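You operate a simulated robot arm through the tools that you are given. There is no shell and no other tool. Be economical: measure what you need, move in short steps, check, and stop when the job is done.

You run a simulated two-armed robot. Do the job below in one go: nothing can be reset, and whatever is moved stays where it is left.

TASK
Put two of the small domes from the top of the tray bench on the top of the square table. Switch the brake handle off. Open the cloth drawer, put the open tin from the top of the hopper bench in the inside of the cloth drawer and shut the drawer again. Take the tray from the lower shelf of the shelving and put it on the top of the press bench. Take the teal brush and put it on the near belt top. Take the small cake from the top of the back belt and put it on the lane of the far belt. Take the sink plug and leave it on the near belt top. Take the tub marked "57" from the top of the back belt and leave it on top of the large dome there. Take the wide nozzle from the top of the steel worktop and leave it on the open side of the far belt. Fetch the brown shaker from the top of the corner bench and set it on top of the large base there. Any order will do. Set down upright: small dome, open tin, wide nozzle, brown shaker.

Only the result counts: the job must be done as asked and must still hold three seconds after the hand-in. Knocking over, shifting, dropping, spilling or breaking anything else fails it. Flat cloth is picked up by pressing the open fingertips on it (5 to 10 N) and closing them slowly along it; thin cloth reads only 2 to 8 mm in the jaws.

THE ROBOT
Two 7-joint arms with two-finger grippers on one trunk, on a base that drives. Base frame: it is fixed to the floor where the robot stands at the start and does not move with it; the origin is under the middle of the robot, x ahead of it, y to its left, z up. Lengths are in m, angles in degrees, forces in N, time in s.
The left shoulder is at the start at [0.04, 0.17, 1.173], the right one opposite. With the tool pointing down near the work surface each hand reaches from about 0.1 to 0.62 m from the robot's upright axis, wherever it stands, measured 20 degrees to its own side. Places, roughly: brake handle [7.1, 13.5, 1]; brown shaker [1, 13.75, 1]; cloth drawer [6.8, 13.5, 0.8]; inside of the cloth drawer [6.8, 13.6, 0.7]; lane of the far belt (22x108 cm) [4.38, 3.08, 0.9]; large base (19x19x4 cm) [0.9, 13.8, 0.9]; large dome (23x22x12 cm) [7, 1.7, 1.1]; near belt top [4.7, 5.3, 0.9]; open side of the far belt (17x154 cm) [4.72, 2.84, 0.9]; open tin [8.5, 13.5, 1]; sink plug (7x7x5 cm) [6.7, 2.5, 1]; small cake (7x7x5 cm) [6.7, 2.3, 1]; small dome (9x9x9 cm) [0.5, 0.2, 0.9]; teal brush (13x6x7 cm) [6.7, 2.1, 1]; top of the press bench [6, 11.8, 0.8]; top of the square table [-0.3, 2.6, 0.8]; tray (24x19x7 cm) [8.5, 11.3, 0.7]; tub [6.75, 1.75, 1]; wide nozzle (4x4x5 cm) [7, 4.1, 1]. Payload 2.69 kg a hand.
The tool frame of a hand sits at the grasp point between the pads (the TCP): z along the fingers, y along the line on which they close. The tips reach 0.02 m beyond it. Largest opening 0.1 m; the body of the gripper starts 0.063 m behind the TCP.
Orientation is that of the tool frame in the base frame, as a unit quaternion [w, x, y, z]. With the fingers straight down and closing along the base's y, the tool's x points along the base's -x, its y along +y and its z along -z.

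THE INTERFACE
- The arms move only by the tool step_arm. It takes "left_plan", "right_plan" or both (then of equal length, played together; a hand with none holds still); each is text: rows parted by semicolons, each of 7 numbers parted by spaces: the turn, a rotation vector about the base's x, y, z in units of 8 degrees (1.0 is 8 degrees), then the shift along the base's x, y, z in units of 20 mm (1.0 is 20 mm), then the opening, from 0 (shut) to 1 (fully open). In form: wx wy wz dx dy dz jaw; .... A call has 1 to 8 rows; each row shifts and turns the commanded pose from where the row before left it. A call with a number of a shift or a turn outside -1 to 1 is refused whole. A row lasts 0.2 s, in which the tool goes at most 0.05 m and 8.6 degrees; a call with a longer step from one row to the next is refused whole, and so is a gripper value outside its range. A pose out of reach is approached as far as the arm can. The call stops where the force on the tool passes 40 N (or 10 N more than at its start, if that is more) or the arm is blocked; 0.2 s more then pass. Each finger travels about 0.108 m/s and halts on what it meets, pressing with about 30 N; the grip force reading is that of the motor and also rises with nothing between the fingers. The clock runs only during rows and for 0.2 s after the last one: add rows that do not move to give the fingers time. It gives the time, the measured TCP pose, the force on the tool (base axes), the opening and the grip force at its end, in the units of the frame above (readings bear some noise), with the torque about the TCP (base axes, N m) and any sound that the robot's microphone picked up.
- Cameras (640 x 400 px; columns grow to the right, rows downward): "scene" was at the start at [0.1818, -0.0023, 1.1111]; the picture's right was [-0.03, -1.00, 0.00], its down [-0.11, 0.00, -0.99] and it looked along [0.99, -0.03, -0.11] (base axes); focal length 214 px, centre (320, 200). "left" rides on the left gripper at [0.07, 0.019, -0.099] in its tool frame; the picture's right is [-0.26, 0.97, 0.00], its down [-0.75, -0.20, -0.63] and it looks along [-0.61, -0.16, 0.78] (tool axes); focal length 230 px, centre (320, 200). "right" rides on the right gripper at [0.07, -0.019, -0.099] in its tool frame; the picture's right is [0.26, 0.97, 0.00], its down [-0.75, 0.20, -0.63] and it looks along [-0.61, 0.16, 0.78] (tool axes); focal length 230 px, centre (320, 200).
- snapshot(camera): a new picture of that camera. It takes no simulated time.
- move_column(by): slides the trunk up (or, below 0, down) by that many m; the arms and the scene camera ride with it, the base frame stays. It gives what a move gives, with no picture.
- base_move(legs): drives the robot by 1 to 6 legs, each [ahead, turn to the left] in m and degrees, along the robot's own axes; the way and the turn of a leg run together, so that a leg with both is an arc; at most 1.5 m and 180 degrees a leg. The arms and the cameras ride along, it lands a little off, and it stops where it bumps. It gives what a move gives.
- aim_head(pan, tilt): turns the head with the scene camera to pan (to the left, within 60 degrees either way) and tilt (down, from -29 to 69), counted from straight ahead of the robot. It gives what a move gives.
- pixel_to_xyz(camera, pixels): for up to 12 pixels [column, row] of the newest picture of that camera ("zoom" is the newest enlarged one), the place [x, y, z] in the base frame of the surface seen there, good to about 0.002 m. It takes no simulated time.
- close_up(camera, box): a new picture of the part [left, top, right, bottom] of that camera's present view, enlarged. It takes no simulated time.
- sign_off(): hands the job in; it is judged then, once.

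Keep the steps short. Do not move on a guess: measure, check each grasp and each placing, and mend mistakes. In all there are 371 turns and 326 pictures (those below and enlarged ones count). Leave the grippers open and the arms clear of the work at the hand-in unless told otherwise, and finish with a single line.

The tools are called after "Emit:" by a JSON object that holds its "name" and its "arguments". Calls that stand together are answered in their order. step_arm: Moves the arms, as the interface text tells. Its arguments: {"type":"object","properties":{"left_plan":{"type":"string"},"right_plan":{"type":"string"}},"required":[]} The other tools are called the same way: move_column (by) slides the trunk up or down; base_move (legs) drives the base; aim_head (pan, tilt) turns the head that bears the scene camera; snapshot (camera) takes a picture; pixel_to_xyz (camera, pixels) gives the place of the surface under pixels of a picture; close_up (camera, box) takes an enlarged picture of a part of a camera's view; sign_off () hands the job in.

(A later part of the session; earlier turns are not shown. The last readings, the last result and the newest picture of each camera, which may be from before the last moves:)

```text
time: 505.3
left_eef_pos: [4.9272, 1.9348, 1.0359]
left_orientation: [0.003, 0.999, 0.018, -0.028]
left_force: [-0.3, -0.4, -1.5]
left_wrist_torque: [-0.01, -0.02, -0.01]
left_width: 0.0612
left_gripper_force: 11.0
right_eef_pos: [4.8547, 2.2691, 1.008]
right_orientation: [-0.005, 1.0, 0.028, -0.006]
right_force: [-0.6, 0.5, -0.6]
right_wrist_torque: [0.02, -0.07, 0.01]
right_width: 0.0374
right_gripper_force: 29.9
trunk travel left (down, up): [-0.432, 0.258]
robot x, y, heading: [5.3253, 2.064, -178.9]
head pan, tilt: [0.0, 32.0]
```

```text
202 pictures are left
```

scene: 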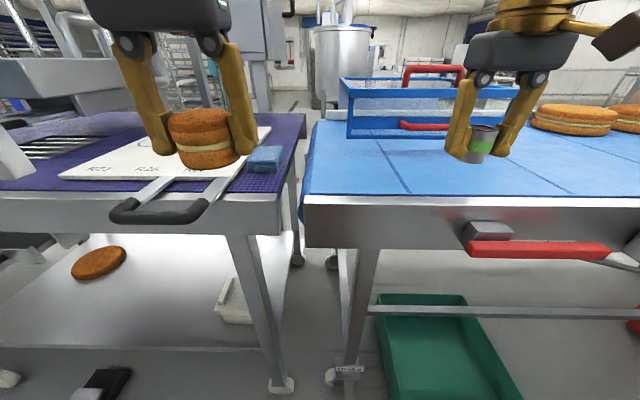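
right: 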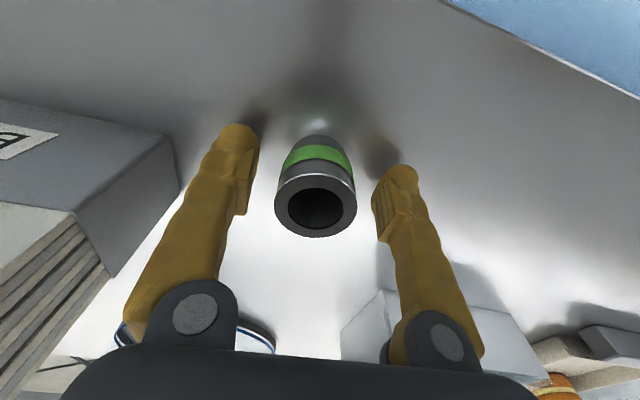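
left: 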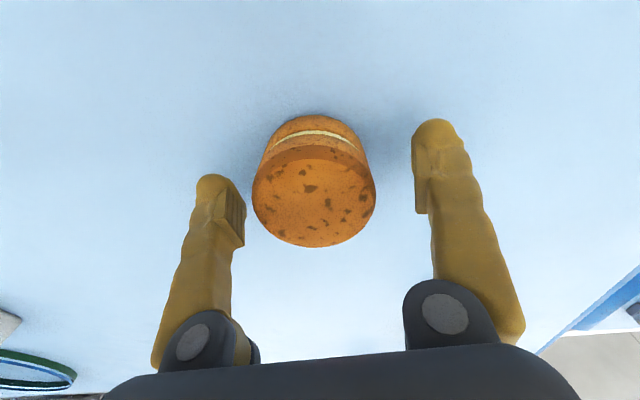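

Extend further and lower.

Emit:
{"name": "step_arm", "arguments": {"right_plan": "0 -0.1 0 -0.9 0 0 0.2;0 0 0 -0.9 0 0 0.2;0 0 0 -0.9 0 -0.4 0.2;0 0 0 -0.9 0 -0.5 0.2;0 0 0 -0.9 0 -0.5 0.2;0 0 0 -0.9 0 -0.6 0.2;0 0 0 0 0 -0.5 0.2;0 0 0 0 0 0 0.2"}}

Emit:
{"name": "snapshot", "arguments": {"camera": "right"}}

```text
time: 507.1
left_eef_pos: [4.9273, 1.9362, 1.0371]
left_orientation: [0.002, 0.999, 0.018, -0.028]
left_force: [-0.5, 0.6, -0.7]
left_wrist_torque: [-0.02, 0.0, 0.01]
left_width: 0.0612
left_gripper_force: 10.6
right_eef_pos: [4.7479, 2.2691, 0.9574]
right_orientation: [-0.005, 1.0, 0.03, 0.001]
right_force: [0.1, -0.1, -0.7]
right_wrist_torque: [0.0, -0.02, 0.0]
right_width: 0.0373
right_gripper_force: 29.6
trunk travel left (down, up): [-0.432, 0.258]
robot x, y, heading: [5.3256, 2.0599, -178.9]
head pan, tilt: [0.0, 32.0]
```

```text
201 pictures are left
```

right: 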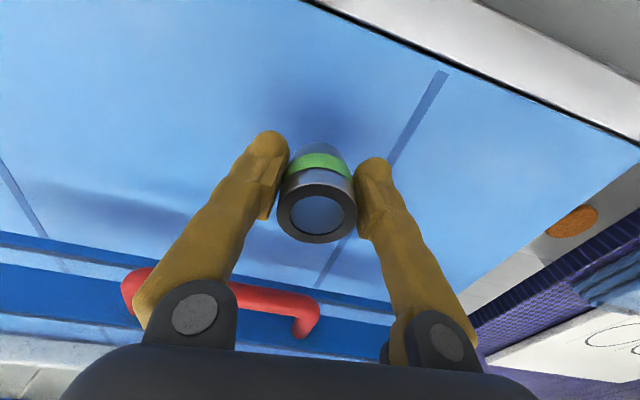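

Over the strip. Lower to contact.

Emit:
{"name": "step_arm", "arguments": {"right_plan": "0 0 0 0 0 -0.5 0.2;0 0 0 0 0 -0.4 0.2;0 0 0 0 0 -0.3 0.2;0 0 0 0 0 -0.2 0.2;0 0 0 0 0 0 0.2"}}

```text
time: 508.3
left_eef_pos: [4.9277, 1.9352, 1.0373]
left_orientation: [0.002, 0.999, 0.017, -0.028]
left_force: [0.7, -0.3, -0.5]
left_wrist_torque: [0.0, -0.02, 0.01]
left_width: 0.0612
left_gripper_force: 11.1
right_eef_pos: [4.7482, 2.2696, 0.9305]
right_orientation: [-0.004, 1.0, 0.028, 0.001]
right_force: [0.3, 0.4, -1.5]
right_wrist_torque: [-0.02, 0.0, -0.02]
right_width: 0.0375
right_gripper_force: 29.9
trunk travel left (down, up): [-0.432, 0.258]
robot x, y, heading: [5.329, 2.0643, -178.8]
head pan, tilt: [0.0, 32.0]
```

Emit:
{"name": "step_arm", "arguments": {"right_plan": "0 0 0 0 0 -0.1 0.2;0 0 0 0 0 -0.1 0.2;0 0 0 0 0 0 0.2"}}

```text
time: 509.1
left_eef_pos: [4.9295, 1.934, 1.0381]
left_orientation: [0.002, 0.999, 0.018, -0.028]
left_force: [0.8, -0.8, -1.2]
left_wrist_torque: [0.07, -0.05, 0.03]
left_width: 0.0613
left_gripper_force: 10.8
right_eef_pos: [4.7477, 2.2685, 0.9284]
right_orientation: [-0.005, 1.0, 0.03, -0.001]
right_force: [1.3, -2.9, 18.6]
right_wrist_torque: [-0.13, 0.33, 0.02]
right_width: 0.0374
right_gripper_force: 29.9
trunk travel left (down, up): [-0.432, 0.258]
robot x, y, heading: [5.3267, 2.0617, -178.9]
head pan, tilt: [0.0, 32.0]
```

Contact. Release, rise straight, and check.

Emit:
{"name": "step_arm", "arguments": {"right_plan": "0 0 0 0 0 0.05 0.2;0 0 0 0 0 0 0.4;0 0 0 0 0 0 0.6;0 0 0 0 0 0 0.6;0 0 0 0 0 1 0.6;0 0 0 0 0 1 0.6;0 0 0 0 0 1 0.6;0 0 0 0 0 1 0.6"}}

Emit:
{"name": "snapshot", "arguments": {"camera": "right"}}

```text
time: 510.9
left_eef_pos: [4.9284, 1.9345, 1.0374]
left_orientation: [0.002, 0.999, 0.017, -0.028]
left_force: [0.6, -0.4, -1.3]
left_wrist_torque: [0.01, -0.04, 0.0]
left_width: 0.0612
left_gripper_force: 10.8
right_eef_pos: [4.748, 2.2703, 1.0092]
right_orientation: [-0.005, 1.0, 0.029, 0.001]
right_force: [0.3, -1.1, 0.9]
right_wrist_torque: [-0.03, 0.0, 0.0]
right_width: 0.0598
right_gripper_force: 0.1
trunk travel left (down, up): [-0.432, 0.258]
robot x, y, heading: [5.3271, 2.0601, -178.7]
head pan, tilt: [0.0, 32.0]
```

```text
200 pictures are left
```

right: 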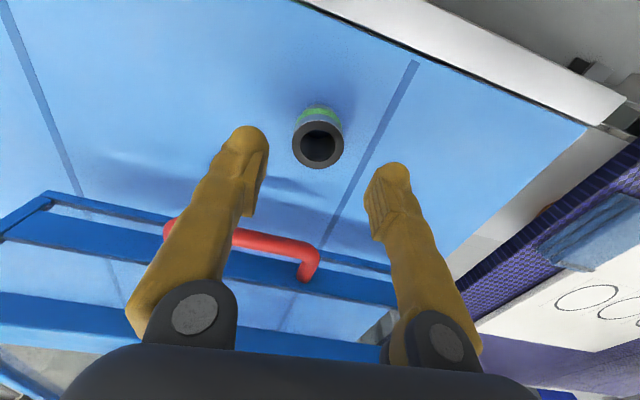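

Nozzle stands upright on the open side. Retract, and drive around the south end to the west side for the cake.

Emit:
{"name": "step_arm", "arguments": {"right_plan": "0 0 0 1 0 1 0.6;0 0 0 1 0 1 0.6;0 0 0 1 0 1 0.8;0 0 0 1 0 1 1;0 0 0 1 0 0 1;0 0 0 1 0 0 1", "left_plan": "0 -0.2 0 -0.5 0 1 0.4;0 -0.2 0 -0.5 0 1 0.4;0 0 0 -0.5 0 0.5 0.4;0 0 0 0 0 0 0.4;0 0 0 0 0 0 0.4;0 0 0 0 0 0 0.4"}}

Emit:
{"name": "base_move", "arguments": {"legs": [[-0.4, 0], [0, 88], [1.5, 0], [1.5, 0]]}}

```text
time: 512.3
left_eef_pos: [4.9113, 1.9339, 1.0793]
left_orientation: [0.008, 1.0, 0.017, 0.013]
left_force: [0.7, 0.7, -1.3]
left_wrist_torque: [-0.01, 0.0, -0.02]
left_width: 0.0609
left_gripper_force: 11.3
right_eef_pos: [4.8735, 2.2699, 1.0874]
right_orientation: [-0.004, 1.0, 0.029, -0.001]
right_force: [-0.3, -0.6, -0.7]
right_wrist_torque: [-0.02, -0.01, -0.02]
right_width: 0.1
right_gripper_force: 0.0
trunk travel left (down, up): [-0.432, 0.258]
robot x, y, heading: [5.3266, 2.0595, -178.9]
head pan, tilt: [0.0, 32.0]
```

```text
time: 532.7
left_eef_pos: [5.6594, -1.4064, 1.0871]
left_orientation: [0.001, 0.715, 0.699, 0.003]
left_force: [0.2, -1.0, -0.9]
left_wrist_torque: [0.03, 0.01, -0.02]
left_width: 0.0608
left_gripper_force: 10.7
right_eef_pos: [5.3237, -1.4151, 1.0863]
right_orientation: [-0.003, 0.706, 0.708, -0.002]
right_force: [0.4, -0.7, -0.9]
right_wrist_torque: [0.01, 0.0, 0.01]
right_width: 0.1002
right_gripper_force: 0.1
trunk travel left (down, up): [-0.432, 0.258]
robot x, y, heading: [5.5594, -0.9676, -92.3]
head pan, tilt: [0.0, 32.0]
```

Emit:
{"name": "base_move", "arguments": {"legs": [[0, -86], [1.0, 0], [1.0, 0], [0, -91], [1.5, 0], [1.5, 0]]}}

Emit:
{"name": "aim_head", "arguments": {"pan": -25, "tilt": 25}}

Emit:
{"name": "snapshot", "arguments": {"camera": "scene"}}

```text
time: 564.3
left_eef_pos: [3.1725, 2.2278, 1.0927]
left_orientation: [-0.002, 0.742, -0.67, -0.007]
left_force: [0.2, 0.2, -1.6]
left_wrist_torque: [-0.04, 0.01, -0.05]
left_width: 0.0607
left_gripper_force: 11.3
right_eef_pos: [3.5037, 2.2797, 1.0936]
right_orientation: [-0.008, 0.75, -0.662, -0.002]
right_force: [-0.3, -0.4, -0.5]
right_wrist_torque: [-0.03, 0.0, 0.01]
right_width: 0.0999
right_gripper_force: 0.1
trunk travel left (down, up): [-0.432, 0.258]
robot x, y, heading: [3.3276, 1.8239, 95.0]
head pan, tilt: [0.0, 32.0]
```

```text
time: 565.2
left_eef_pos: [3.1737, 2.2103, 1.0988]
left_orientation: [-0.008, 0.742, -0.67, -0.014]
left_force: [-0.4, 1.0, -1.1]
left_wrist_torque: [-0.06, 0.0, 0.01]
left_width: 0.0609
left_gripper_force: 11.1
right_eef_pos: [3.5062, 2.2616, 1.099]
right_orientation: [-0.014, 0.75, -0.662, -0.007]
right_force: [-0.5, 0.2, -0.4]
right_wrist_torque: [-0.03, 0.01, 0.0]
right_width: 0.0999
right_gripper_force: 0.2
trunk travel left (down, up): [-0.432, 0.258]
robot x, y, heading: [3.3249, 1.8185, 94.6]
head pan, tilt: [-25.0, 25.0]
```

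```text
199 pictures are left
```

scene: 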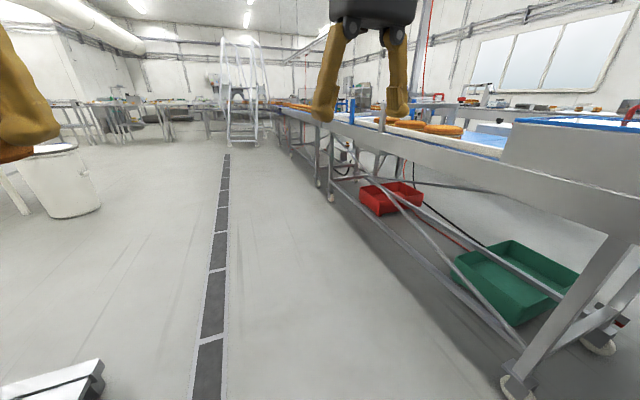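

Emit:
{"name": "base_move", "arguments": {"legs": [[1.1, -4], [0, -90]]}}

Emit:
{"name": "aim_head", "arguments": {"pan": 0, "tilt": 30}}

Emit:
{"name": "snapshot", "arguments": {"camera": "scene"}}

```text
time: 574.8
left_eef_pos: [3.7004, 3.0336, 1.0995]
left_orientation: [0.017, 0.005, 1.0, 0.003]
left_force: [-0.1, -0.3, -1.1]
left_wrist_torque: [-0.03, 0.04, -0.01]
left_width: 0.0612
left_gripper_force: 11.0
right_eef_pos: [3.7139, 2.6963, 1.1]
right_orientation: [0.015, -0.006, 1.0, -0.005]
right_force: [0.5, 0.0, -0.1]
right_wrist_torque: [0.0, 0.02, 0.0]
right_width: 0.0995
right_gripper_force: 0.1
trunk travel left (down, up): [-0.432, 0.258]
robot x, y, heading: [3.3032, 2.937, -1.7]
head pan, tilt: [-25.0, 25.0]
```

```text
time: 575.7
left_eef_pos: [3.6844, 3.0345, 1.1049]
left_orientation: [0.023, 0.006, 1.0, 0.004]
left_force: [0.6, 0.0, 0.1]
left_wrist_torque: [-0.04, 0.01, 0.01]
left_width: 0.0614
left_gripper_force: 11.2
right_eef_pos: [3.6981, 2.6986, 1.1062]
right_orientation: [0.022, -0.006, 1.0, -0.006]
right_force: [0.4, -0.2, -0.2]
right_wrist_torque: [-0.01, 0.04, 0.02]
right_width: 0.1001
right_gripper_force: 0.2
trunk travel left (down, up): [-0.432, 0.258]
robot x, y, heading: [3.298, 2.9352, -1.6]
head pan, tilt: [0.0, 30.0]
```

```text
198 pictures are left
```

scene: 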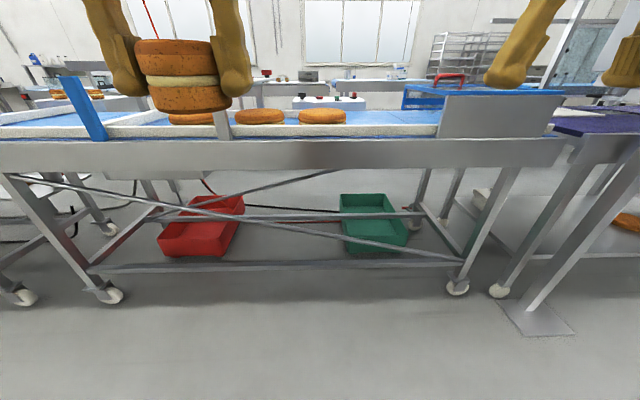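

Raise the trunk 0.12 and approach 0.45 m for a top view.

Emit:
{"name": "move_column", "arguments": {"by": 0.12}}

Emit:
{"name": "base_move", "arguments": {"legs": [[0.45, 1.5]]}}

Emit:
{"name": "aim_head", "arguments": {"pan": 0, "tilt": 42}}

Emit:
{"name": "snapshot", "arguments": {"camera": "scene"}}

```text
time: 577.2
left_eef_pos: [3.6845, 3.0341, 1.2252]
left_orientation: [0.024, 0.006, 1.0, 0.004]
left_force: [0.2, 0.0, 0.6]
left_wrist_torque: [0.01, 0.0, -0.02]
left_width: 0.0611
left_gripper_force: 11.0
right_eef_pos: [3.6977, 2.6983, 1.2271]
right_orientation: [0.023, -0.006, 1.0, -0.005]
right_force: [-0.2, 0.2, -0.2]
right_wrist_torque: [0.0, 0.01, 0.0]
right_width: 0.0999
right_gripper_force: 0.0
trunk travel left (down, up): [-0.552, 0.138]
robot x, y, heading: [3.2973, 2.9408, -1.5]
head pan, tilt: [0.0, 30.0]
```

```text
time: 579.9
left_eef_pos: [4.126, 3.042, 1.2256]
left_orientation: [0.025, -0.011, 1.0, 0.005]
left_force: [1.2, 0.5, -0.7]
left_wrist_torque: [0.01, 0.02, 0.02]
left_width: 0.0611
left_gripper_force: 11.2
right_eef_pos: [4.1493, 2.7066, 1.2254]
right_orientation: [0.023, -0.023, 0.999, -0.004]
right_force: [0.2, 0.1, 0.0]
right_wrist_torque: [0.01, 0.02, -0.01]
right_width: 0.1
right_gripper_force: 0.1
trunk travel left (down, up): [-0.552, 0.138]
robot x, y, heading: [3.7442, 2.9288, 0.3]
head pan, tilt: [0.0, 30.0]
```

```text
time: 580.6
left_eef_pos: [4.1035, 3.0415, 1.2323]
left_orientation: [0.034, -0.011, 0.999, 0.004]
left_force: [-0.9, 0.5, -1.0]
left_wrist_torque: [0.01, 0.01, 0.03]
left_width: 0.0614
left_gripper_force: 11.1
right_eef_pos: [4.1264, 2.7062, 1.2342]
right_orientation: [0.032, -0.023, 0.999, -0.004]
right_force: [-0.5, 0.2, -0.5]
right_wrist_torque: [-0.01, -0.04, -0.03]
right_width: 0.1002
right_gripper_force: 0.0
trunk travel left (down, up): [-0.552, 0.138]
robot x, y, heading: [3.7396, 2.9324, 0.2]
head pan, tilt: [0.0, 42.0]
```

```text
197 pictures are left
```

scene: 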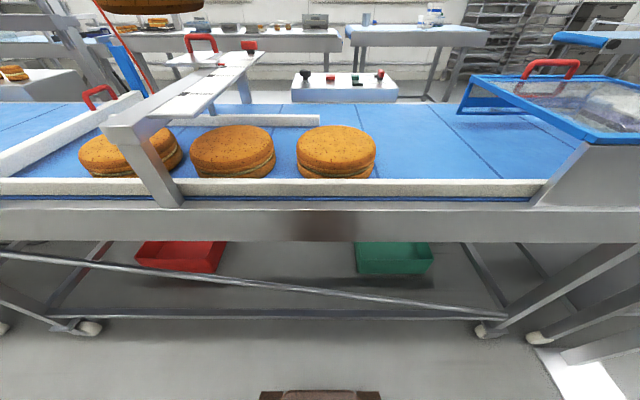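

Measure the free area right of the cakes.

Emit:
{"name": "pixel_to_xyz", "arguments": {"camera": "scene", "pixels": [[430, 160], [430, 140], [400, 160], [460, 160], [376, 155], [335, 170], [430, 183], [430, 192], [318, 118], [490, 150], [550, 180], [335, 145]]}}

```text
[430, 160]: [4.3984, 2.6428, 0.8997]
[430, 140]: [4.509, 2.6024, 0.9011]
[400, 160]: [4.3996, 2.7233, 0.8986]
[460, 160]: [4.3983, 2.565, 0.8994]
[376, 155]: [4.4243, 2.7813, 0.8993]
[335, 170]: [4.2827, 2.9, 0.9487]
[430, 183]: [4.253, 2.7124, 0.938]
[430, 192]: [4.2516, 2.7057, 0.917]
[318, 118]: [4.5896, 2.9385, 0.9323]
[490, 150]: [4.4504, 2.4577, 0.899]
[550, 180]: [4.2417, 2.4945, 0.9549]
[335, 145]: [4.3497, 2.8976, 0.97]
```

Target (4.38, 2.67). Shift the base south 0.42 m so it's on the left arm's side.

Emit:
{"name": "base_move", "arguments": {"legs": [[-0.12, 0], [0, -90], [0.42, 0], [0, 90]]}}

Emit:
{"name": "base_move", "arguments": {"legs": [[0.25, 0]]}}

Emit:
{"name": "snapshot", "arguments": {"camera": "scene"}}

```text
time: 591.9
left_eef_pos: [3.9876, 2.6342, 1.2296]
left_orientation: [0.033, -0.027, 0.999, 0.005]
left_force: [0.7, 0.2, -1.3]
left_wrist_torque: [-0.03, 0.01, 0.01]
left_width: 0.0608
left_gripper_force: 11.2
right_eef_pos: [4.0229, 2.2989, 1.2329]
right_orientation: [0.032, -0.039, 0.999, -0.005]
right_force: [0.1, -0.1, 0.0]
right_wrist_torque: [-0.02, 0.01, 0.01]
right_width: 0.0999
right_gripper_force: 0.0
trunk travel left (down, up): [-0.552, 0.138]
robot x, y, heading: [3.6289, 2.5012, 2.0]
head pan, tilt: [0.0, 42.0]
```

```text
time: 593.8
left_eef_pos: [4.2129, 2.6436, 1.2311]
left_orientation: [0.03, -0.028, 0.999, 0.006]
left_force: [-0.1, 0.5, -0.4]
left_wrist_torque: [-0.04, 0.02, -0.03]
left_width: 0.0611
left_gripper_force: 11.2
right_eef_pos: [4.252, 2.3092, 1.2397]
right_orientation: [0.043, -0.04, 0.998, -0.005]
right_force: [-0.2, 0.2, 0.1]
right_wrist_torque: [0.0, 0.03, -0.01]
right_width: 0.1002
right_gripper_force: 0.2
trunk travel left (down, up): [-0.552, 0.138]
robot x, y, heading: [3.8846, 2.511, 2.1]
head pan, tilt: [0.0, 42.0]
```

```text
196 pictures are left
```

scene: 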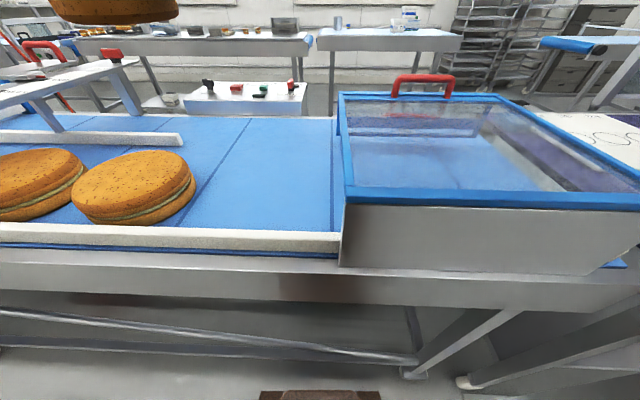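

Lower the trunk 0.12 (right hand pulled back and up), then extend the left over the lane.

Emit:
{"name": "step_arm", "arguments": {"left_plan": "0 0.2 0 0.8 0.2 0 0.4;0 0.2 0 0.8 0.2 0 0.4;0 0 0 0.8 0.2 0 0.4;0 0 0 0.8 0.2 0 0.4", "right_plan": "0 0.3 0 -0.2 -0.2 1 1;0 0.3 0 -0.2 -0.2 1 1;0 0 0 -0.2 0 1 1;0 0 0 0 0 1 1"}}

Emit:
{"name": "move_column", "arguments": {"by": -0.12}}

Emit:
{"name": "step_arm", "arguments": {"left_plan": "0 0.1 0 0.9 0.1 -0.8 0.4;0 0 0 0.9 0.1 -0.8 0.4;0 0 0 0.9 0.1 -0.8 0.4;0 0 0 0.9 0.1 -0.8 0.4;0 0 0 0.9 0.1 -0.8 0.4;0 0 0 0 0 -0.8 0.4;0 0 0 0 0 0 0.4"}}

Emit:
{"name": "snapshot", "arguments": {"camera": "left"}}

```text
time: 594.8
left_eef_pos: [4.2707, 2.6608, 1.234]
left_orientation: [0.006, -0.028, 1.0, 0.008]
left_force: [-0.6, 0.0, -1.3]
left_wrist_torque: [-0.04, 0.0, -0.01]
left_width: 0.0608
left_gripper_force: 10.9
right_eef_pos: [4.2301, 2.2996, 1.3149]
right_orientation: [-0.01, -0.04, 0.999, -0.005]
right_force: [0.8, -0.1, -0.1]
right_wrist_torque: [0.0, -0.01, 0.0]
right_width: 0.1002
right_gripper_force: 0.1
trunk travel left (down, up): [-0.552, 0.138]
robot x, y, heading: [3.8895, 2.5114, 2.1]
head pan, tilt: [0.0, 42.0]
```

```text
time: 596.2
left_eef_pos: [4.2714, 2.6597, 1.1136]
left_orientation: [0.006, -0.028, 1.0, 0.007]
left_force: [1.1, -0.2, -0.5]
left_wrist_torque: [-0.03, -0.01, 0.01]
left_width: 0.061
left_gripper_force: 10.6
right_eef_pos: [4.2312, 2.3007, 1.1966]
right_orientation: [-0.007, -0.041, 0.999, -0.004]
right_force: [-0.1, -0.2, 0.2]
right_wrist_torque: [0.01, 0.0, -0.01]
right_width: 0.1
right_gripper_force: 0.0
trunk travel left (down, up): [-0.432, 0.258]
robot x, y, heading: [3.887, 2.5097, 2.3]
head pan, tilt: [0.0, 42.0]
```

```text
time: 597.9
left_eef_pos: [4.359, 2.6711, 1.0184]
left_orientation: [-0.001, -0.027, 1.0, 0.007]
left_force: [-0.3, 0.1, -1.4]
left_wrist_torque: [-0.01, 0.0, 0.0]
left_width: 0.0607
left_gripper_force: 10.7
right_eef_pos: [4.231, 2.3006, 1.1965]
right_orientation: [-0.007, -0.04, 0.999, -0.004]
right_force: [0.4, 0.5, 0.3]
right_wrist_torque: [0.02, -0.02, -0.02]
right_width: 0.1
right_gripper_force: 0.0
trunk travel left (down, up): [-0.432, 0.258]
robot x, y, heading: [3.8854, 2.511, 2.1]
head pan, tilt: [0.0, 42.0]
```

```text
195 pictures are left
```

left: 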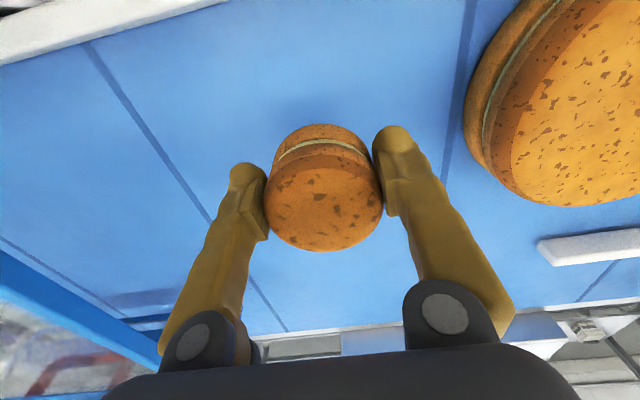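

Well placed between guard and big cake. Lower.

Emit:
{"name": "step_arm", "arguments": {"left_plan": "0 0 0 0.5 -0.1 -0.8 0.4;0 0 0 0.5 -0.1 -0.8 0.4;0 0 0 0 0 -0.8 0.4;0 0 0 0 0 -0.8 0.4;0 0 0 0 0 -0.6 0.4;0 0 0 0 0 -0.4 0.4;0 0 0 0 0 -0.2 0.4;0 0 0 0 0 0 0.4"}}

```text
time: 599.6
left_eef_pos: [4.3793, 2.6652, 0.9306]
left_orientation: [0.0, -0.028, 1.0, 0.007]
left_force: [-0.2, 1.5, 10.3]
left_wrist_torque: [-0.04, -0.19, 0.01]
left_width: 0.061
left_gripper_force: 11.3
right_eef_pos: [4.2303, 2.3008, 1.1976]
right_orientation: [-0.007, -0.041, 0.999, -0.004]
right_force: [0.6, 0.0, 0.1]
right_wrist_torque: [0.01, -0.04, -0.04]
right_width: 0.1001
right_gripper_force: 0.1
trunk travel left (down, up): [-0.432, 0.258]
robot x, y, heading: [3.8866, 2.5089, 2.1]
head pan, tilt: [0.0, 42.0]
```

Contact. Release and rise.

Emit:
{"name": "step_arm", "arguments": {"left_plan": "0 0 0 0 0 0 0.7;0 0 0 0 0 0 0.9;0 0 0 0 0 0 0.9;0 0 0 0 0 1 0.9;0 0 0 0 0 1 0.9;0 0 0 0 0 1 0.9;0 0 0 -0.5 0 1 0.9;0 0 0 -1 0 1 0.9"}}

Emit:
{"name": "step_arm", "arguments": {"left_plan": "0 0 0 -1 0.1 1 1;0 0 0 -1 0.1 1 1;0 0 0 0 0.1 1 1;0 0 0 0 0 0 1"}}

Emit:
{"name": "snapshot", "arguments": {"camera": "scene"}}

```text
time: 601.5
left_eef_pos: [4.3494, 2.6656, 1.0288]
left_orientation: [-0.001, -0.027, 1.0, 0.007]
left_force: [0.3, -0.8, -0.7]
left_wrist_torque: [0.05, 0.01, 0.01]
left_width: 0.0901
left_gripper_force: 0.1
right_eef_pos: [4.2303, 2.3005, 1.1957]
right_orientation: [-0.007, -0.041, 0.999, -0.004]
right_force: [0.6, -1.0, 1.1]
right_wrist_torque: [-0.01, -0.02, 0.04]
right_width: 0.1001
right_gripper_force: 0.1
trunk travel left (down, up): [-0.432, 0.258]
robot x, y, heading: [3.8843, 2.5113, 2.4]
head pan, tilt: [0.0, 42.0]
```

```text
time: 602.5
left_eef_pos: [4.3095, 2.6718, 1.0885]
left_orientation: [-0.002, -0.028, 1.0, 0.007]
left_force: [0.3, 0.7, 0.6]
left_wrist_torque: [0.01, 0.01, -0.01]
left_width: 0.1002
left_gripper_force: 0.0
right_eef_pos: [4.231, 2.3002, 1.1961]
right_orientation: [-0.007, -0.04, 0.999, -0.004]
right_force: [-0.2, 0.3, 0.1]
right_wrist_torque: [0.0, 0.03, 0.0]
right_width: 0.1004
right_gripper_force: 0.1
trunk travel left (down, up): [-0.432, 0.258]
robot x, y, heading: [3.8854, 2.5113, 2.4]
head pan, tilt: [0.0, 42.0]
```

```text
194 pictures are left
```

scene: 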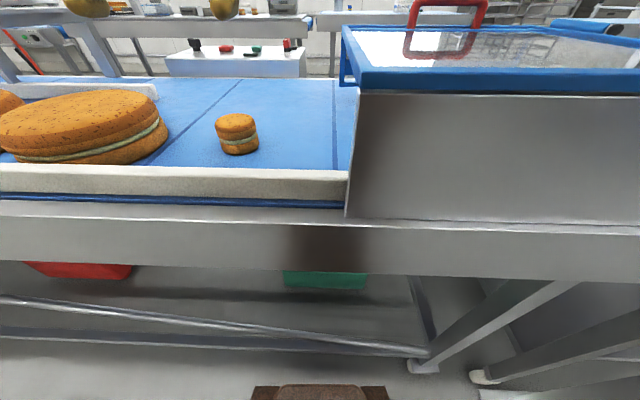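

Cake is on the lane. Next go north along the west aisle. Retract, and drive 3 m north, then look.

Emit:
{"name": "step_arm", "arguments": {"right_plan": "0 0 0 0.8 0 -0.5 1;0 0 0 0.8 0 -0.5 1;0 0 0 0.8 0 -0.5 1;0 0 0 0.8 0 -0.5 1", "left_plan": "0 0 0 0 0 0.5 1;0 0 0 0 0 0.5 1;0 0 0 0 0 0.5 1;0 0 0 0 0 0.5 1"}}

Emit:
{"name": "base_move", "arguments": {"legs": [[-0.55, 0], [0, 88], [1.5, 0], [1.5, 0]]}}

Emit:
{"name": "aim_head", "arguments": {"pan": 0, "tilt": 12}}

Emit:
{"name": "snapshot", "arguments": {"camera": "scene"}}

```text
time: 603.5
left_eef_pos: [4.311, 2.672, 1.129]
left_orientation: [-0.002, -0.028, 1.0, 0.007]
left_force: [-0.3, 0.6, 0.1]
left_wrist_torque: [-0.01, 0.03, 0.01]
left_width: 0.1
left_gripper_force: 0.1
right_eef_pos: [4.2963, 2.2981, 1.1621]
right_orientation: [0.004, -0.04, 0.999, -0.003]
right_force: [0.8, 0.1, 0.8]
right_wrist_torque: [-0.02, 0.03, -0.01]
right_width: 0.0999
right_gripper_force: 0.1
trunk travel left (down, up): [-0.432, 0.258]
robot x, y, heading: [3.8846, 2.5103, 2.1]
head pan, tilt: [0.0, 42.0]
```

```text
time: 624.4
left_eef_pos: [3.0969, 5.8929, 1.1289]
left_orientation: [0.006, 0.724, -0.689, -0.004]
left_force: [-0.8, 0.7, 0.3]
left_wrist_torque: [0.0, 0.02, 0.03]
left_width: 0.1
left_gripper_force: 0.0
right_eef_pos: [3.4693, 5.8764, 1.163]
right_orientation: [-0.005, 0.733, -0.68, -0.001]
right_force: [0.0, 0.5, -0.1]
right_wrist_torque: [-0.01, -0.02, 0.01]
right_width: 0.0999
right_gripper_force: 0.1
trunk travel left (down, up): [-0.432, 0.258]
robot x, y, heading: [3.2579, 5.47, 91.9]
head pan, tilt: [0.0, 42.0]
```

```text
time: 625.4
left_eef_pos: [3.0972, 5.877, 1.1346]
left_orientation: [0.002, 0.725, -0.689, -0.008]
left_force: [0.2, 1.2, -0.9]
left_wrist_torque: [-0.04, 0.03, -0.02]
left_width: 0.1001
left_gripper_force: 0.0
right_eef_pos: [3.4713, 5.8605, 1.1683]
right_orientation: [-0.01, 0.733, -0.68, -0.006]
right_force: [-0.1, 0.5, -0.3]
right_wrist_torque: [-0.02, 0.02, 0.0]
right_width: 0.0999
right_gripper_force: 0.1
trunk travel left (down, up): [-0.432, 0.258]
robot x, y, heading: [3.256, 5.4705, 91.9]
head pan, tilt: [0.0, 12.0]
```

```text
193 pictures are left
```

scene: 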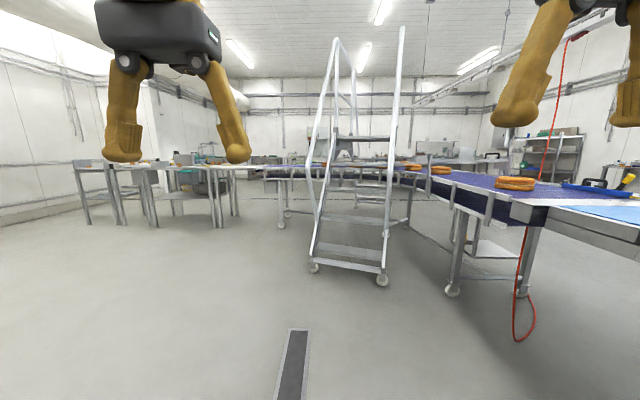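

Emit:
{"name": "pixel_to_xyz", "arguments": {"camera": "scene", "pixels": [[313, 268], [383, 280], [280, 225], [220, 225], [155, 225], [85, 222], [408, 190], [250, 192], [300, 170], [460, 292], [240, 165], [345, 160]]}}

Emit:
{"name": "close_up", "arguments": {"camera": "scene", "box": [60, 110, 460, 300]}}

```text
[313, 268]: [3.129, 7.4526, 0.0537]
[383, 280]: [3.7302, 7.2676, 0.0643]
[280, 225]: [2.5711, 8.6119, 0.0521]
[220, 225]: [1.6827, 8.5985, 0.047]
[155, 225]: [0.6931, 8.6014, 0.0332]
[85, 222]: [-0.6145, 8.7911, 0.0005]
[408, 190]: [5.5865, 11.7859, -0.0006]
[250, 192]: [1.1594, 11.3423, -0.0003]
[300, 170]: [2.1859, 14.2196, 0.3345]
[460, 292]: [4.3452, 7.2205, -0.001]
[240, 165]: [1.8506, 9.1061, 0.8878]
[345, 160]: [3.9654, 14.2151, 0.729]
```

```text
1.60 times, centred on (260, 205) of scene
```

zoom: 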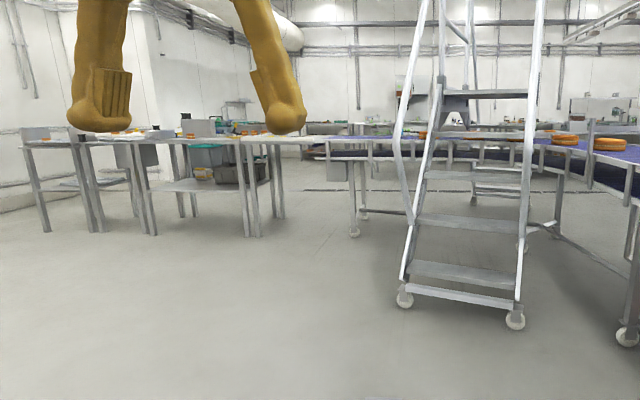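

Measure the gap between bench end and curved belt.

Emit:
{"name": "pixel_to_xyz", "arguments": {"camera": "scene", "pixels": [[266, 175], [263, 168], [285, 178], [247, 170], [238, 172], [232, 170], [231, 210], [238, 215], [280, 170], [210, 170], [258, 200], [285, 210]]}}

Emit:
{"name": "close_up", "arguments": {"camera": "scene", "box": [180, 140, 340, 240]}}

```text
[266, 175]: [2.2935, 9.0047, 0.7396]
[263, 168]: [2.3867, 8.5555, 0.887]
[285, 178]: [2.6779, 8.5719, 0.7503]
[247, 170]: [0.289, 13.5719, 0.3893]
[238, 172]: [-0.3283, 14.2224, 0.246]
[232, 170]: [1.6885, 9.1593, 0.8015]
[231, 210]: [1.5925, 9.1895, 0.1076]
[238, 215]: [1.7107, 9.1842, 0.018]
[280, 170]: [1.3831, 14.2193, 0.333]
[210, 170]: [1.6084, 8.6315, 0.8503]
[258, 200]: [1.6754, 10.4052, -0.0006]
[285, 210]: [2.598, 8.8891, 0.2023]
```

```text
4.00 times, centred on (260, 190) of scene
```

zoom: 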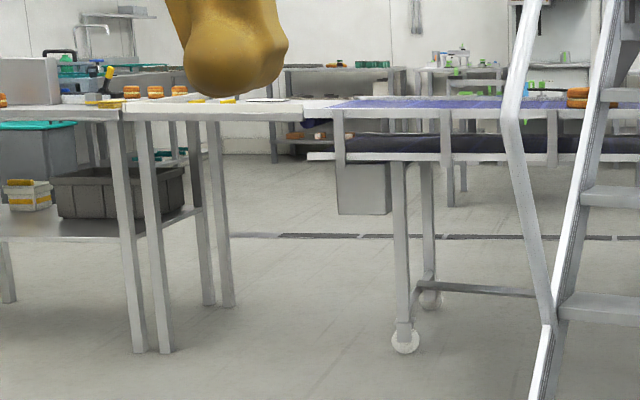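

The row seems bridged there. Look left to see if the west end is passable.

Emit:
{"name": "aim_head", "arguments": {"pan": 45, "tilt": 12}}

Emit:
{"name": "snapshot", "arguments": {"camera": "scene"}}

```text
time: 626.5
left_eef_pos: [3.0976, 5.8754, 1.1365]
left_orientation: [0.0, 0.725, -0.689, -0.01]
left_force: [0.8, -0.8, -0.2]
left_wrist_torque: [0.05, 0.04, -0.03]
left_width: 0.0999
left_gripper_force: 0.1
right_eef_pos: [3.4712, 5.8581, 1.1696]
right_orientation: [-0.011, 0.733, -0.68, -0.007]
right_force: [0.3, 0.0, 0.1]
right_wrist_torque: [0.01, -0.02, 0.01]
right_width: 0.1
right_gripper_force: 0.0
trunk travel left (down, up): [-0.432, 0.258]
robot x, y, heading: [3.256, 5.4667, 91.9]
head pan, tilt: [45.0, 12.0]
```

```text
190 pictures are left
```

scene: 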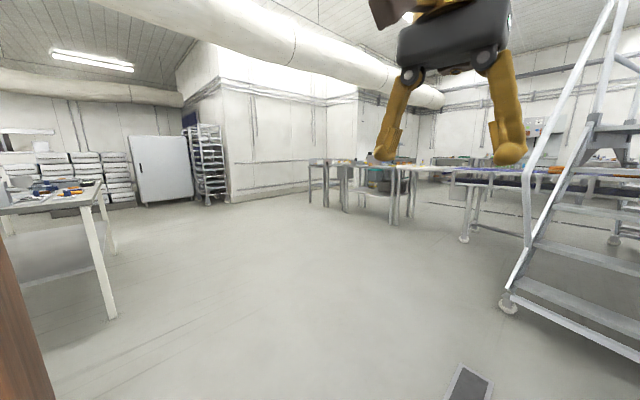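

Emit:
{"name": "pixel_to_xyz", "arguments": {"camera": "scene", "pixels": [[312, 203], [300, 190], [322, 186], [325, 140], [352, 140], [375, 140], [395, 222], [430, 200], [345, 210], [318, 165], [463, 238], [440, 165]]}}

Emit:
{"name": "close_up", "arguments": {"camera": "scene", "box": [280, 120, 480, 250]}}

```text
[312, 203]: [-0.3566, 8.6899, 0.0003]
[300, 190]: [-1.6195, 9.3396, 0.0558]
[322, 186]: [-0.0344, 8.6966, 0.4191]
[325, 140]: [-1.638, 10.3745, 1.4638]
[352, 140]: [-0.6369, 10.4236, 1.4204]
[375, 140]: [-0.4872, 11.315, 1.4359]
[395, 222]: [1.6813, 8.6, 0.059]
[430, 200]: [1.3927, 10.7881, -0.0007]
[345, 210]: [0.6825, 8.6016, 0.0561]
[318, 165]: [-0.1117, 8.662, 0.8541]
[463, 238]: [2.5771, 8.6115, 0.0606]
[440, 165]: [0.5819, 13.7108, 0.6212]
```

```text
3.08 times, centred on (380, 185) of scene
```

zoom: 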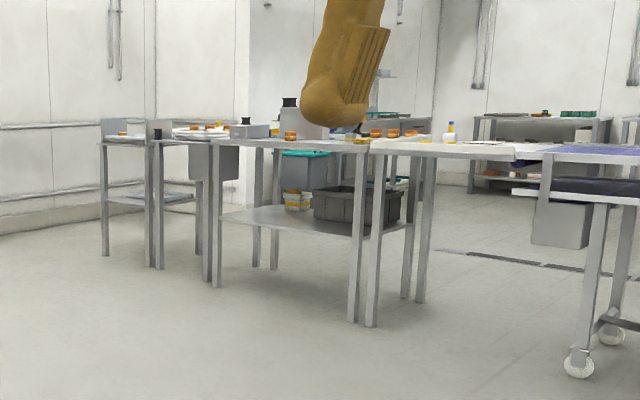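

West end is passable (bench end x≈−0.45, wall x≈−1.62, then north through x>−0.5). I'll do the corner bench first: drive toward (−1.05, 7.8).

Emit:
{"name": "base_move", "arguments": {"legs": [[0, 59.5], [1.5, 0], [1.5, 0], [1.5, 0]]}}

Emit:
{"name": "aim_head", "arguments": {"pan": -35, "tilt": 15}}

Emit:
{"name": "snapshot", "arguments": {"camera": "scene"}}

```text
time: 650.8
left_eef_pos: [-1.222, 7.5063, 1.1354]
left_orientation: [0.005, 0.976, -0.216, -0.009]
left_force: [-0.4, -0.1, -0.2]
left_wrist_torque: [0.02, -0.03, -0.01]
left_width: 0.0996
left_gripper_force: 0.1
right_eef_pos: [-1.035, 7.8288, 1.1691]
right_orientation: [-0.006, 0.979, -0.203, -0.012]
right_force: [-0.3, 0.1, 0.2]
right_wrist_torque: [0.05, 0.03, 0.0]
right_width: 0.1001
right_gripper_force: 0.1
trunk travel left (down, up): [-0.432, 0.258]
robot x, y, heading: [-0.7922, 7.4618, 154.3]
head pan, tilt: [45.0, 12.0]
```

```text
time: 652.3
left_eef_pos: [-1.2065, 7.4985, 1.142]
left_orientation: [0.004, 0.976, -0.216, -0.016]
left_force: [-0.3, -0.1, -0.2]
left_wrist_torque: [0.0, 0.03, 0.04]
left_width: 0.1002
left_gripper_force: 0.1
right_eef_pos: [-1.0171, 7.821, 1.1709]
right_orientation: [-0.006, 0.979, -0.203, -0.013]
right_force: [0.4, -0.2, 0.2]
right_wrist_torque: [-0.01, 0.03, 0.0]
right_width: 0.1
right_gripper_force: 0.0
trunk travel left (down, up): [-0.432, 0.258]
robot x, y, heading: [-0.7901, 7.4601, 154.2]
head pan, tilt: [-35.0, 15.0]
```

```text
188 pictures are left
```

scene: 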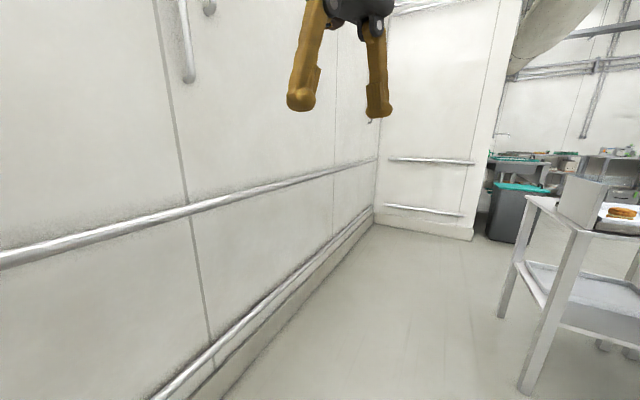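

Emit:
{"name": "pixel_to_xyz", "arguments": {"camera": "scene", "pixels": [[503, 315], [525, 385], [530, 200], [570, 225], [490, 235], [505, 240], [472, 235], [375, 225], [270, 320], [545, 195], [515, 158], [598, 345]]}}

```text
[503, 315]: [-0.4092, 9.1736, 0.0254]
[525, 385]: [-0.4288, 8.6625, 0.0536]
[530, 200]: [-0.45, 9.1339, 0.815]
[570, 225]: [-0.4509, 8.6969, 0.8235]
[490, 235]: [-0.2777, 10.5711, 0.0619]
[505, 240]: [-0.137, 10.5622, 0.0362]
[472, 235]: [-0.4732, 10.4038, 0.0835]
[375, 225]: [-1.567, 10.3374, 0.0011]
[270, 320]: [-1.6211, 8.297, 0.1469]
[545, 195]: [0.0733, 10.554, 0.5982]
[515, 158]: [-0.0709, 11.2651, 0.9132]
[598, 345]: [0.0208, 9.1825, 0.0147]
```

Gap centre x≈−1.0. Drive north through it, then turn east.

Emit:
{"name": "base_move", "arguments": {"legs": [[0, -57], [1.15, 0], [1.15, 0], [0, -97]]}}

Emit:
{"name": "aim_head", "arguments": {"pan": 25, "tilt": 15}}

Emit:
{"name": "snapshot", "arguments": {"camera": "scene"}}

```text
time: 670.7
left_eef_pos: [-0.5925, 9.8742, 1.1421]
left_orientation: [0.016, 0.04, 0.999, 0.006]
left_force: [-0.3, -1.0, -0.5]
left_wrist_torque: [-0.01, 0.01, -0.01]
left_width: 0.1
left_gripper_force: 0.0
right_eef_pos: [-0.6571, 9.5053, 1.1684]
right_orientation: [0.011, 0.028, 1.0, -0.004]
right_force: [0.3, 0.7, -0.1]
right_wrist_torque: [-0.02, 0.02, -0.01]
right_width: 0.0999
right_gripper_force: 0.0
trunk travel left (down, up): [-0.432, 0.258]
robot x, y, heading: [-0.9982, 9.7771, -5.6]
head pan, tilt: [-35.0, 15.0]
```

```text
time: 672.0
left_eef_pos: [-0.6086, 9.8764, 1.147]
left_orientation: [0.024, 0.04, 0.999, 0.007]
left_force: [0.3, -0.3, -0.6]
left_wrist_torque: [0.01, 0.01, -0.02]
left_width: 0.1003
left_gripper_force: 0.2
right_eef_pos: [-0.6788, 9.5074, 1.1533]
right_orientation: [-0.014, 0.028, 1.0, -0.002]
right_force: [0.6, -0.4, 0.1]
right_wrist_torque: [0.0, 0.02, 0.01]
right_width: 0.1001
right_gripper_force: 0.0
trunk travel left (down, up): [-0.432, 0.258]
robot x, y, heading: [-1.0024, 9.7743, -5.8]
head pan, tilt: [25.0, 15.0]
```

```text
187 pictures are left
```

scene: 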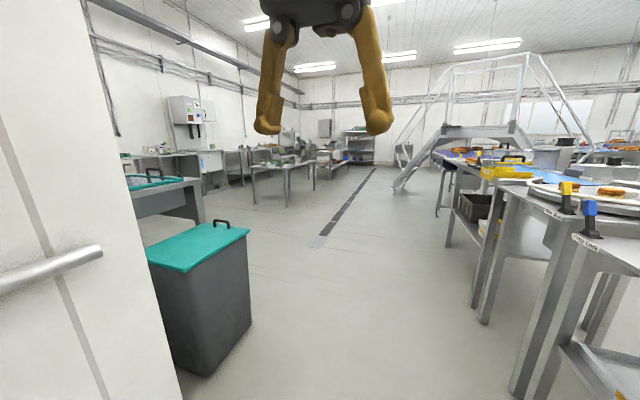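

Emit:
{"name": "pixel_to_xyz", "arguments": {"camera": "scene", "pixels": [[205, 222], [180, 180], [245, 185], [213, 190], [287, 205], [252, 195], [270, 165], [315, 165], [250, 320], [215, 372], [440, 212], [330, 175]]}}

Emit:
{"name": "close_up", "arguments": {"camera": "scene", "box": [110, 80, 390, 250]}}

```text
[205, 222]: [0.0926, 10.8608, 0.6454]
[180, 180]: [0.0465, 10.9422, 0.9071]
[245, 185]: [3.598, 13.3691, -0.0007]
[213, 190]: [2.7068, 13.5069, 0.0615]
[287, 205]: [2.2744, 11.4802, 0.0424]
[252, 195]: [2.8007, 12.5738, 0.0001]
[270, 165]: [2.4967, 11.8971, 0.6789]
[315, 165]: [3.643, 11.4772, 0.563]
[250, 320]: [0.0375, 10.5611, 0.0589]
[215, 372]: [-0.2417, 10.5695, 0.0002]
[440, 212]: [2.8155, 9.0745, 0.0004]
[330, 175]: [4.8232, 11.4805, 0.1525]
```

```text
2.29 times, centred on (250, 165) of scene
```

zoom: 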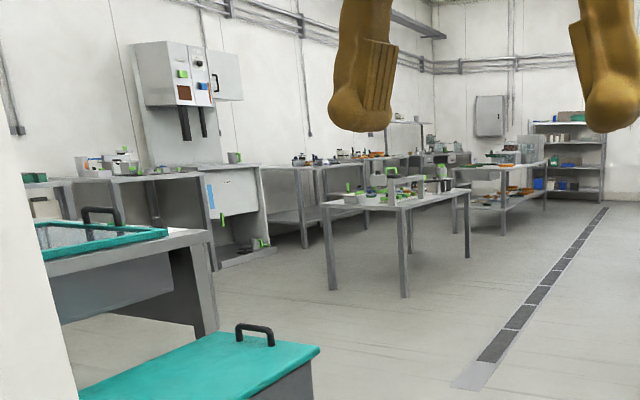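

Drive east to x≈1.1, then north to y≈12.5.

Emit:
{"name": "base_move", "arguments": {"legs": [[0, 7], [1.05, 0], [1.05, 0], [0, 89], [1.4, 0], [1.2, 0]]}}

Emit:
{"name": "aim_head", "arguments": {"pan": 0, "tilt": 22}}

Emit:
{"name": "snapshot", "arguments": {"camera": "scene"}}

```text
time: 672.9
left_eef_pos: [-0.6631, 9.9003, 1.1203]
left_orientation: [-0.022, 0.014, 1.0, 0.009]
left_force: [0.0, 0.9, -0.1]
left_wrist_torque: [0.02, 0.02, -0.01]
left_width: 0.1
left_gripper_force: 0.0
right_eef_pos: [-0.7066, 9.5292, 1.1384]
right_orientation: [-0.048, -0.002, 0.999, -0.001]
right_force: [0.0, 0.4, 0.7]
right_wrist_torque: [0.03, 0.01, -0.02]
right_width: 0.1001
right_gripper_force: 0.1
trunk travel left (down, up): [-0.432, 0.258]
robot x, y, heading: [-1.0015, 9.7737, -2.5]
head pan, tilt: [25.0, 15.0]
stopped in leg 1: the robot was blocked; the commanded pose is now the measured one
```

```text
time: 673.8
left_eef_pos: [-0.6607, 9.8999, 1.1211]
left_orientation: [-0.021, 0.014, 1.0, 0.009]
left_force: [-0.3, 0.2, -1.2]
left_wrist_torque: [0.03, 0.0, -0.02]
left_width: 0.0999
left_gripper_force: 0.0
right_eef_pos: [-0.7063, 9.5278, 1.138]
right_orientation: [-0.045, -0.001, 0.999, -0.001]
right_force: [-0.3, 0.5, 0.7]
right_wrist_torque: [-0.02, -0.02, 0.03]
right_width: 0.0998
right_gripper_force: 0.1
trunk travel left (down, up): [-0.432, 0.258]
robot x, y, heading: [-1.0011, 9.7749, -2.3]
head pan, tilt: [0.0, 22.0]
```

```text
185 pictures are left
```

scene: 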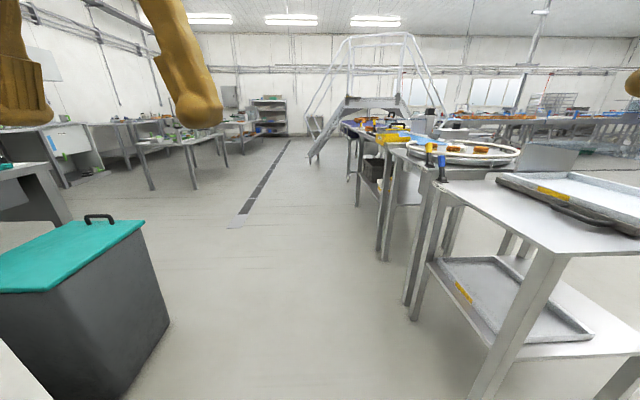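

Hands drifted in again (0.30 m). Extend and continue.

Emit:
{"name": "step_arm", "arguments": {"left_plan": "0 0 0 1 0 0 1;0 0 0 1 0 0 1;0 0 0 1 0 0 1;0 0 0 1 0 0 1;0 0 0 1 0 0 1;0 0 0 1 0 0 1;0 0 0 0.5 0 0 1", "right_plan": "0 -0.3 0 1 0 0 1;0 -0.3 0 1 0 0 1;0 0 0 1 0 0 1;0 0 0 1 0 0 1;0 0 0 1 0 0 1;0 0 0 1 0 0 1;0 0 0 1 0 0 1"}}

Emit:
{"name": "base_move", "arguments": {"legs": [[1.05, 1], [1.05, 0], [0, 89], [1.4, 0], [1.2, 0]]}}

Emit:
{"name": "snapshot", "arguments": {"camera": "scene"}}

```text
time: 675.4
left_eef_pos: [-0.5257, 9.9005, 1.1407]
left_orientation: [0.011, 0.013, 1.0, 0.008]
left_force: [-0.4, 0.8, -1.2]
left_wrist_torque: [-0.01, 0.0, 0.01]
left_width: 0.0999
left_gripper_force: 0.0
right_eef_pos: [-0.5624, 9.529, 1.155]
right_orientation: [0.031, -0.002, 1.0, -0.003]
right_force: [0.4, 0.4, 0.1]
right_wrist_torque: [0.0, 0.0, -0.02]
right_width: 0.0999
right_gripper_force: 0.0
trunk travel left (down, up): [-0.432, 0.258]
robot x, y, heading: [-0.999, 9.7753, -2.5]
head pan, tilt: [0.0, 22.0]
```

```text
time: 701.9
left_eef_pos: [1.1455, 12.7601, 1.1404]
left_orientation: [0.004, -0.689, 0.725, 0.014]
left_force: [-0.1, -0.3, -0.3]
left_wrist_torque: [0.01, -0.02, 0.03]
left_width: 0.1
left_gripper_force: 0.0
right_eef_pos: [1.5159, 12.7143, 1.1562]
right_orientation: [0.024, -0.7, 0.714, 0.019]
right_force: [0.0, 0.7, -0.4]
right_wrist_torque: [-0.04, -0.01, 0.0]
right_width: 0.1003
right_gripper_force: 0.2
trunk travel left (down, up): [-0.432, 0.258]
robot x, y, heading: [1.2548, 12.2827, 86.1]
head pan, tilt: [0.0, 22.0]
```

```text
184 pictures are left
```

scene: 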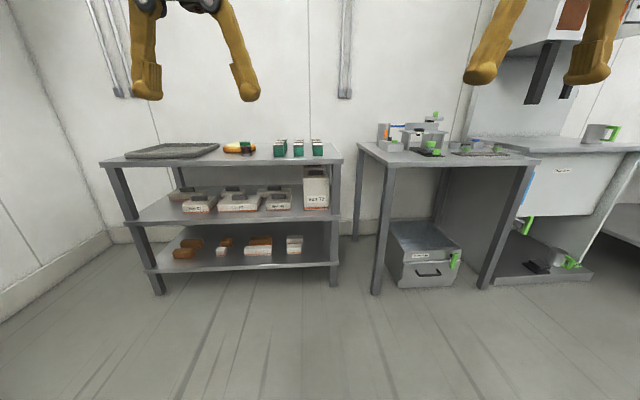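

Emit:
{"name": "pixel_to_xyz", "arguments": {"camera": "scene", "pixels": [[280, 150], [240, 148], [180, 150], [318, 150], [430, 150], [390, 130], [430, 135], [340, 160], [105, 162], [480, 148], [365, 148], [535, 160]]}}

Emit:
{"name": "close_up", "arguments": {"camera": "scene", "box": [110, 100, 350, 220]}}

Emit:
{"name": "close_up", "arguments": {"camera": "scene", "box": [340, 90, 560, 200]}}

```text
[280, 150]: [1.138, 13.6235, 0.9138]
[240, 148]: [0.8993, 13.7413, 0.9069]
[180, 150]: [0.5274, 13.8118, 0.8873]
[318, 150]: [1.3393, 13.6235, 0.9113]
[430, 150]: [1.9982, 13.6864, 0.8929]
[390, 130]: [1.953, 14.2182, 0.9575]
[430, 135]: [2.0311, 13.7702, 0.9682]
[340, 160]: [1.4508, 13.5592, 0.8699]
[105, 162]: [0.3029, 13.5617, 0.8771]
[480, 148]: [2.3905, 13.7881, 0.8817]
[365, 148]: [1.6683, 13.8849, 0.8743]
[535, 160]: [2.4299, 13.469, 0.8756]
```

```text
2.67 times, centred on (230, 160) of scene
```

zoom: 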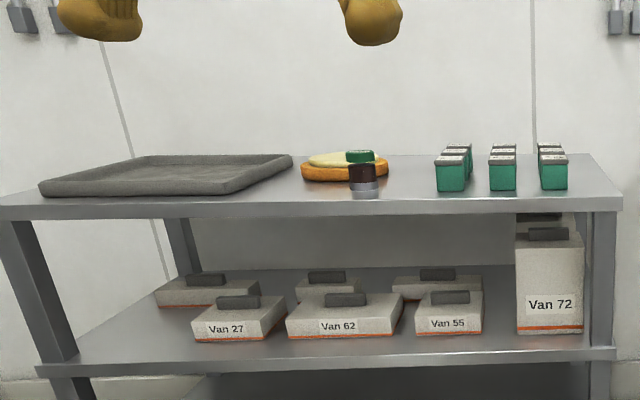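

```text
2.91 times, centred on (450, 145) of scene
```

zoom: 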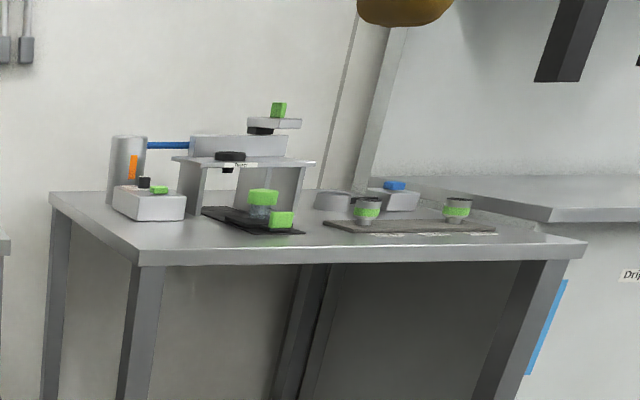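

Left unit is the corner bench: brown shaker with green cap near (0.98, 13.68), large base (sponge) at (0.9, 13.8). Approach to (1.12, 13.15).

Emit:
{"name": "base_move", "arguments": {"legs": [[0, 12], [0.88, 0], [0, -8]]}}

Emit:
{"name": "move_column", "arguments": {"by": 0.12}}

Emit:
{"name": "aim_head", "arguments": {"pan": 10, "tilt": 42}}

Emit:
{"name": "snapshot", "arguments": {"camera": "scene"}}

```text
time: 708.0
left_eef_pos: [1.0029, 13.6186, 1.1477]
left_orientation: [-0.009, 0.707, -0.706, -0.02]
left_force: [0.4, 0.3, 0.0]
left_wrist_torque: [0.0, 0.03, 0.0]
left_width: 0.0999
left_gripper_force: 0.1
right_eef_pos: [1.3762, 13.5919, 1.1639]
right_orientation: [-0.029, 0.717, -0.696, -0.025]
right_force: [-0.7, -0.1, 0.1]
right_wrist_torque: [-0.01, -0.01, 0.0]
right_width: 0.1
right_gripper_force: 0.1
trunk travel left (down, up): [-0.432, 0.258]
robot x, y, heading: [1.1391, 13.164, 89.1]
head pan, tilt: [0.0, 22.0]
```

```text
time: 709.5
left_eef_pos: [1.0027, 13.6019, 1.274]
left_orientation: [-0.013, 0.708, -0.706, -0.026]
left_force: [-0.7, 0.6, -1.2]
left_wrist_torque: [-0.04, 0.03, 0.03]
left_width: 0.1001
left_gripper_force: 0.0
right_eef_pos: [1.3736, 13.5755, 1.2887]
right_orientation: [-0.034, 0.718, -0.695, -0.031]
right_force: [-0.9, 0.3, 0.4]
right_wrist_torque: [0.0, 0.01, 0.0]
right_width: 0.1001
right_gripper_force: 0.0
trunk travel left (down, up): [-0.552, 0.138]
robot x, y, heading: [1.1393, 13.1664, 88.9]
head pan, tilt: [0.0, 22.0]
```

```text
time: 710.3
left_eef_pos: [1.0027, 13.6015, 1.2751]
left_orientation: [-0.013, 0.708, -0.705, -0.025]
left_force: [0.5, 0.2, -0.7]
left_wrist_torque: [0.0, -0.01, -0.01]
left_width: 0.1002
left_gripper_force: 0.0
right_eef_pos: [1.375, 13.5741, 1.289]
right_orientation: [-0.035, 0.717, -0.695, -0.032]
right_force: [0.4, -0.4, 0.8]
right_wrist_torque: [0.01, 0.02, 0.01]
right_width: 0.1002
right_gripper_force: 0.2
trunk travel left (down, up): [-0.552, 0.138]
robot x, y, heading: [1.1389, 13.1655, 89.4]
head pan, tilt: [10.0, 42.0]
```

```text
181 pictures are left
```

scene: 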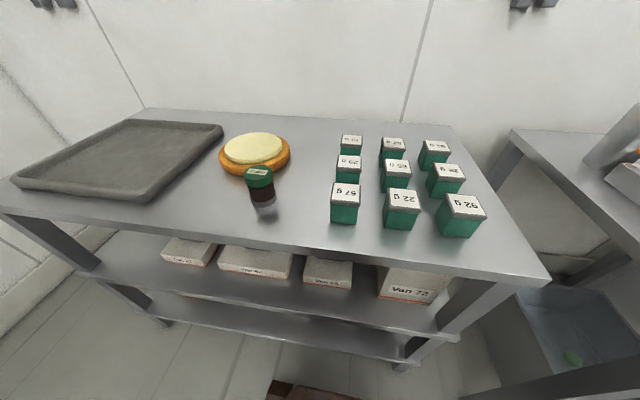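

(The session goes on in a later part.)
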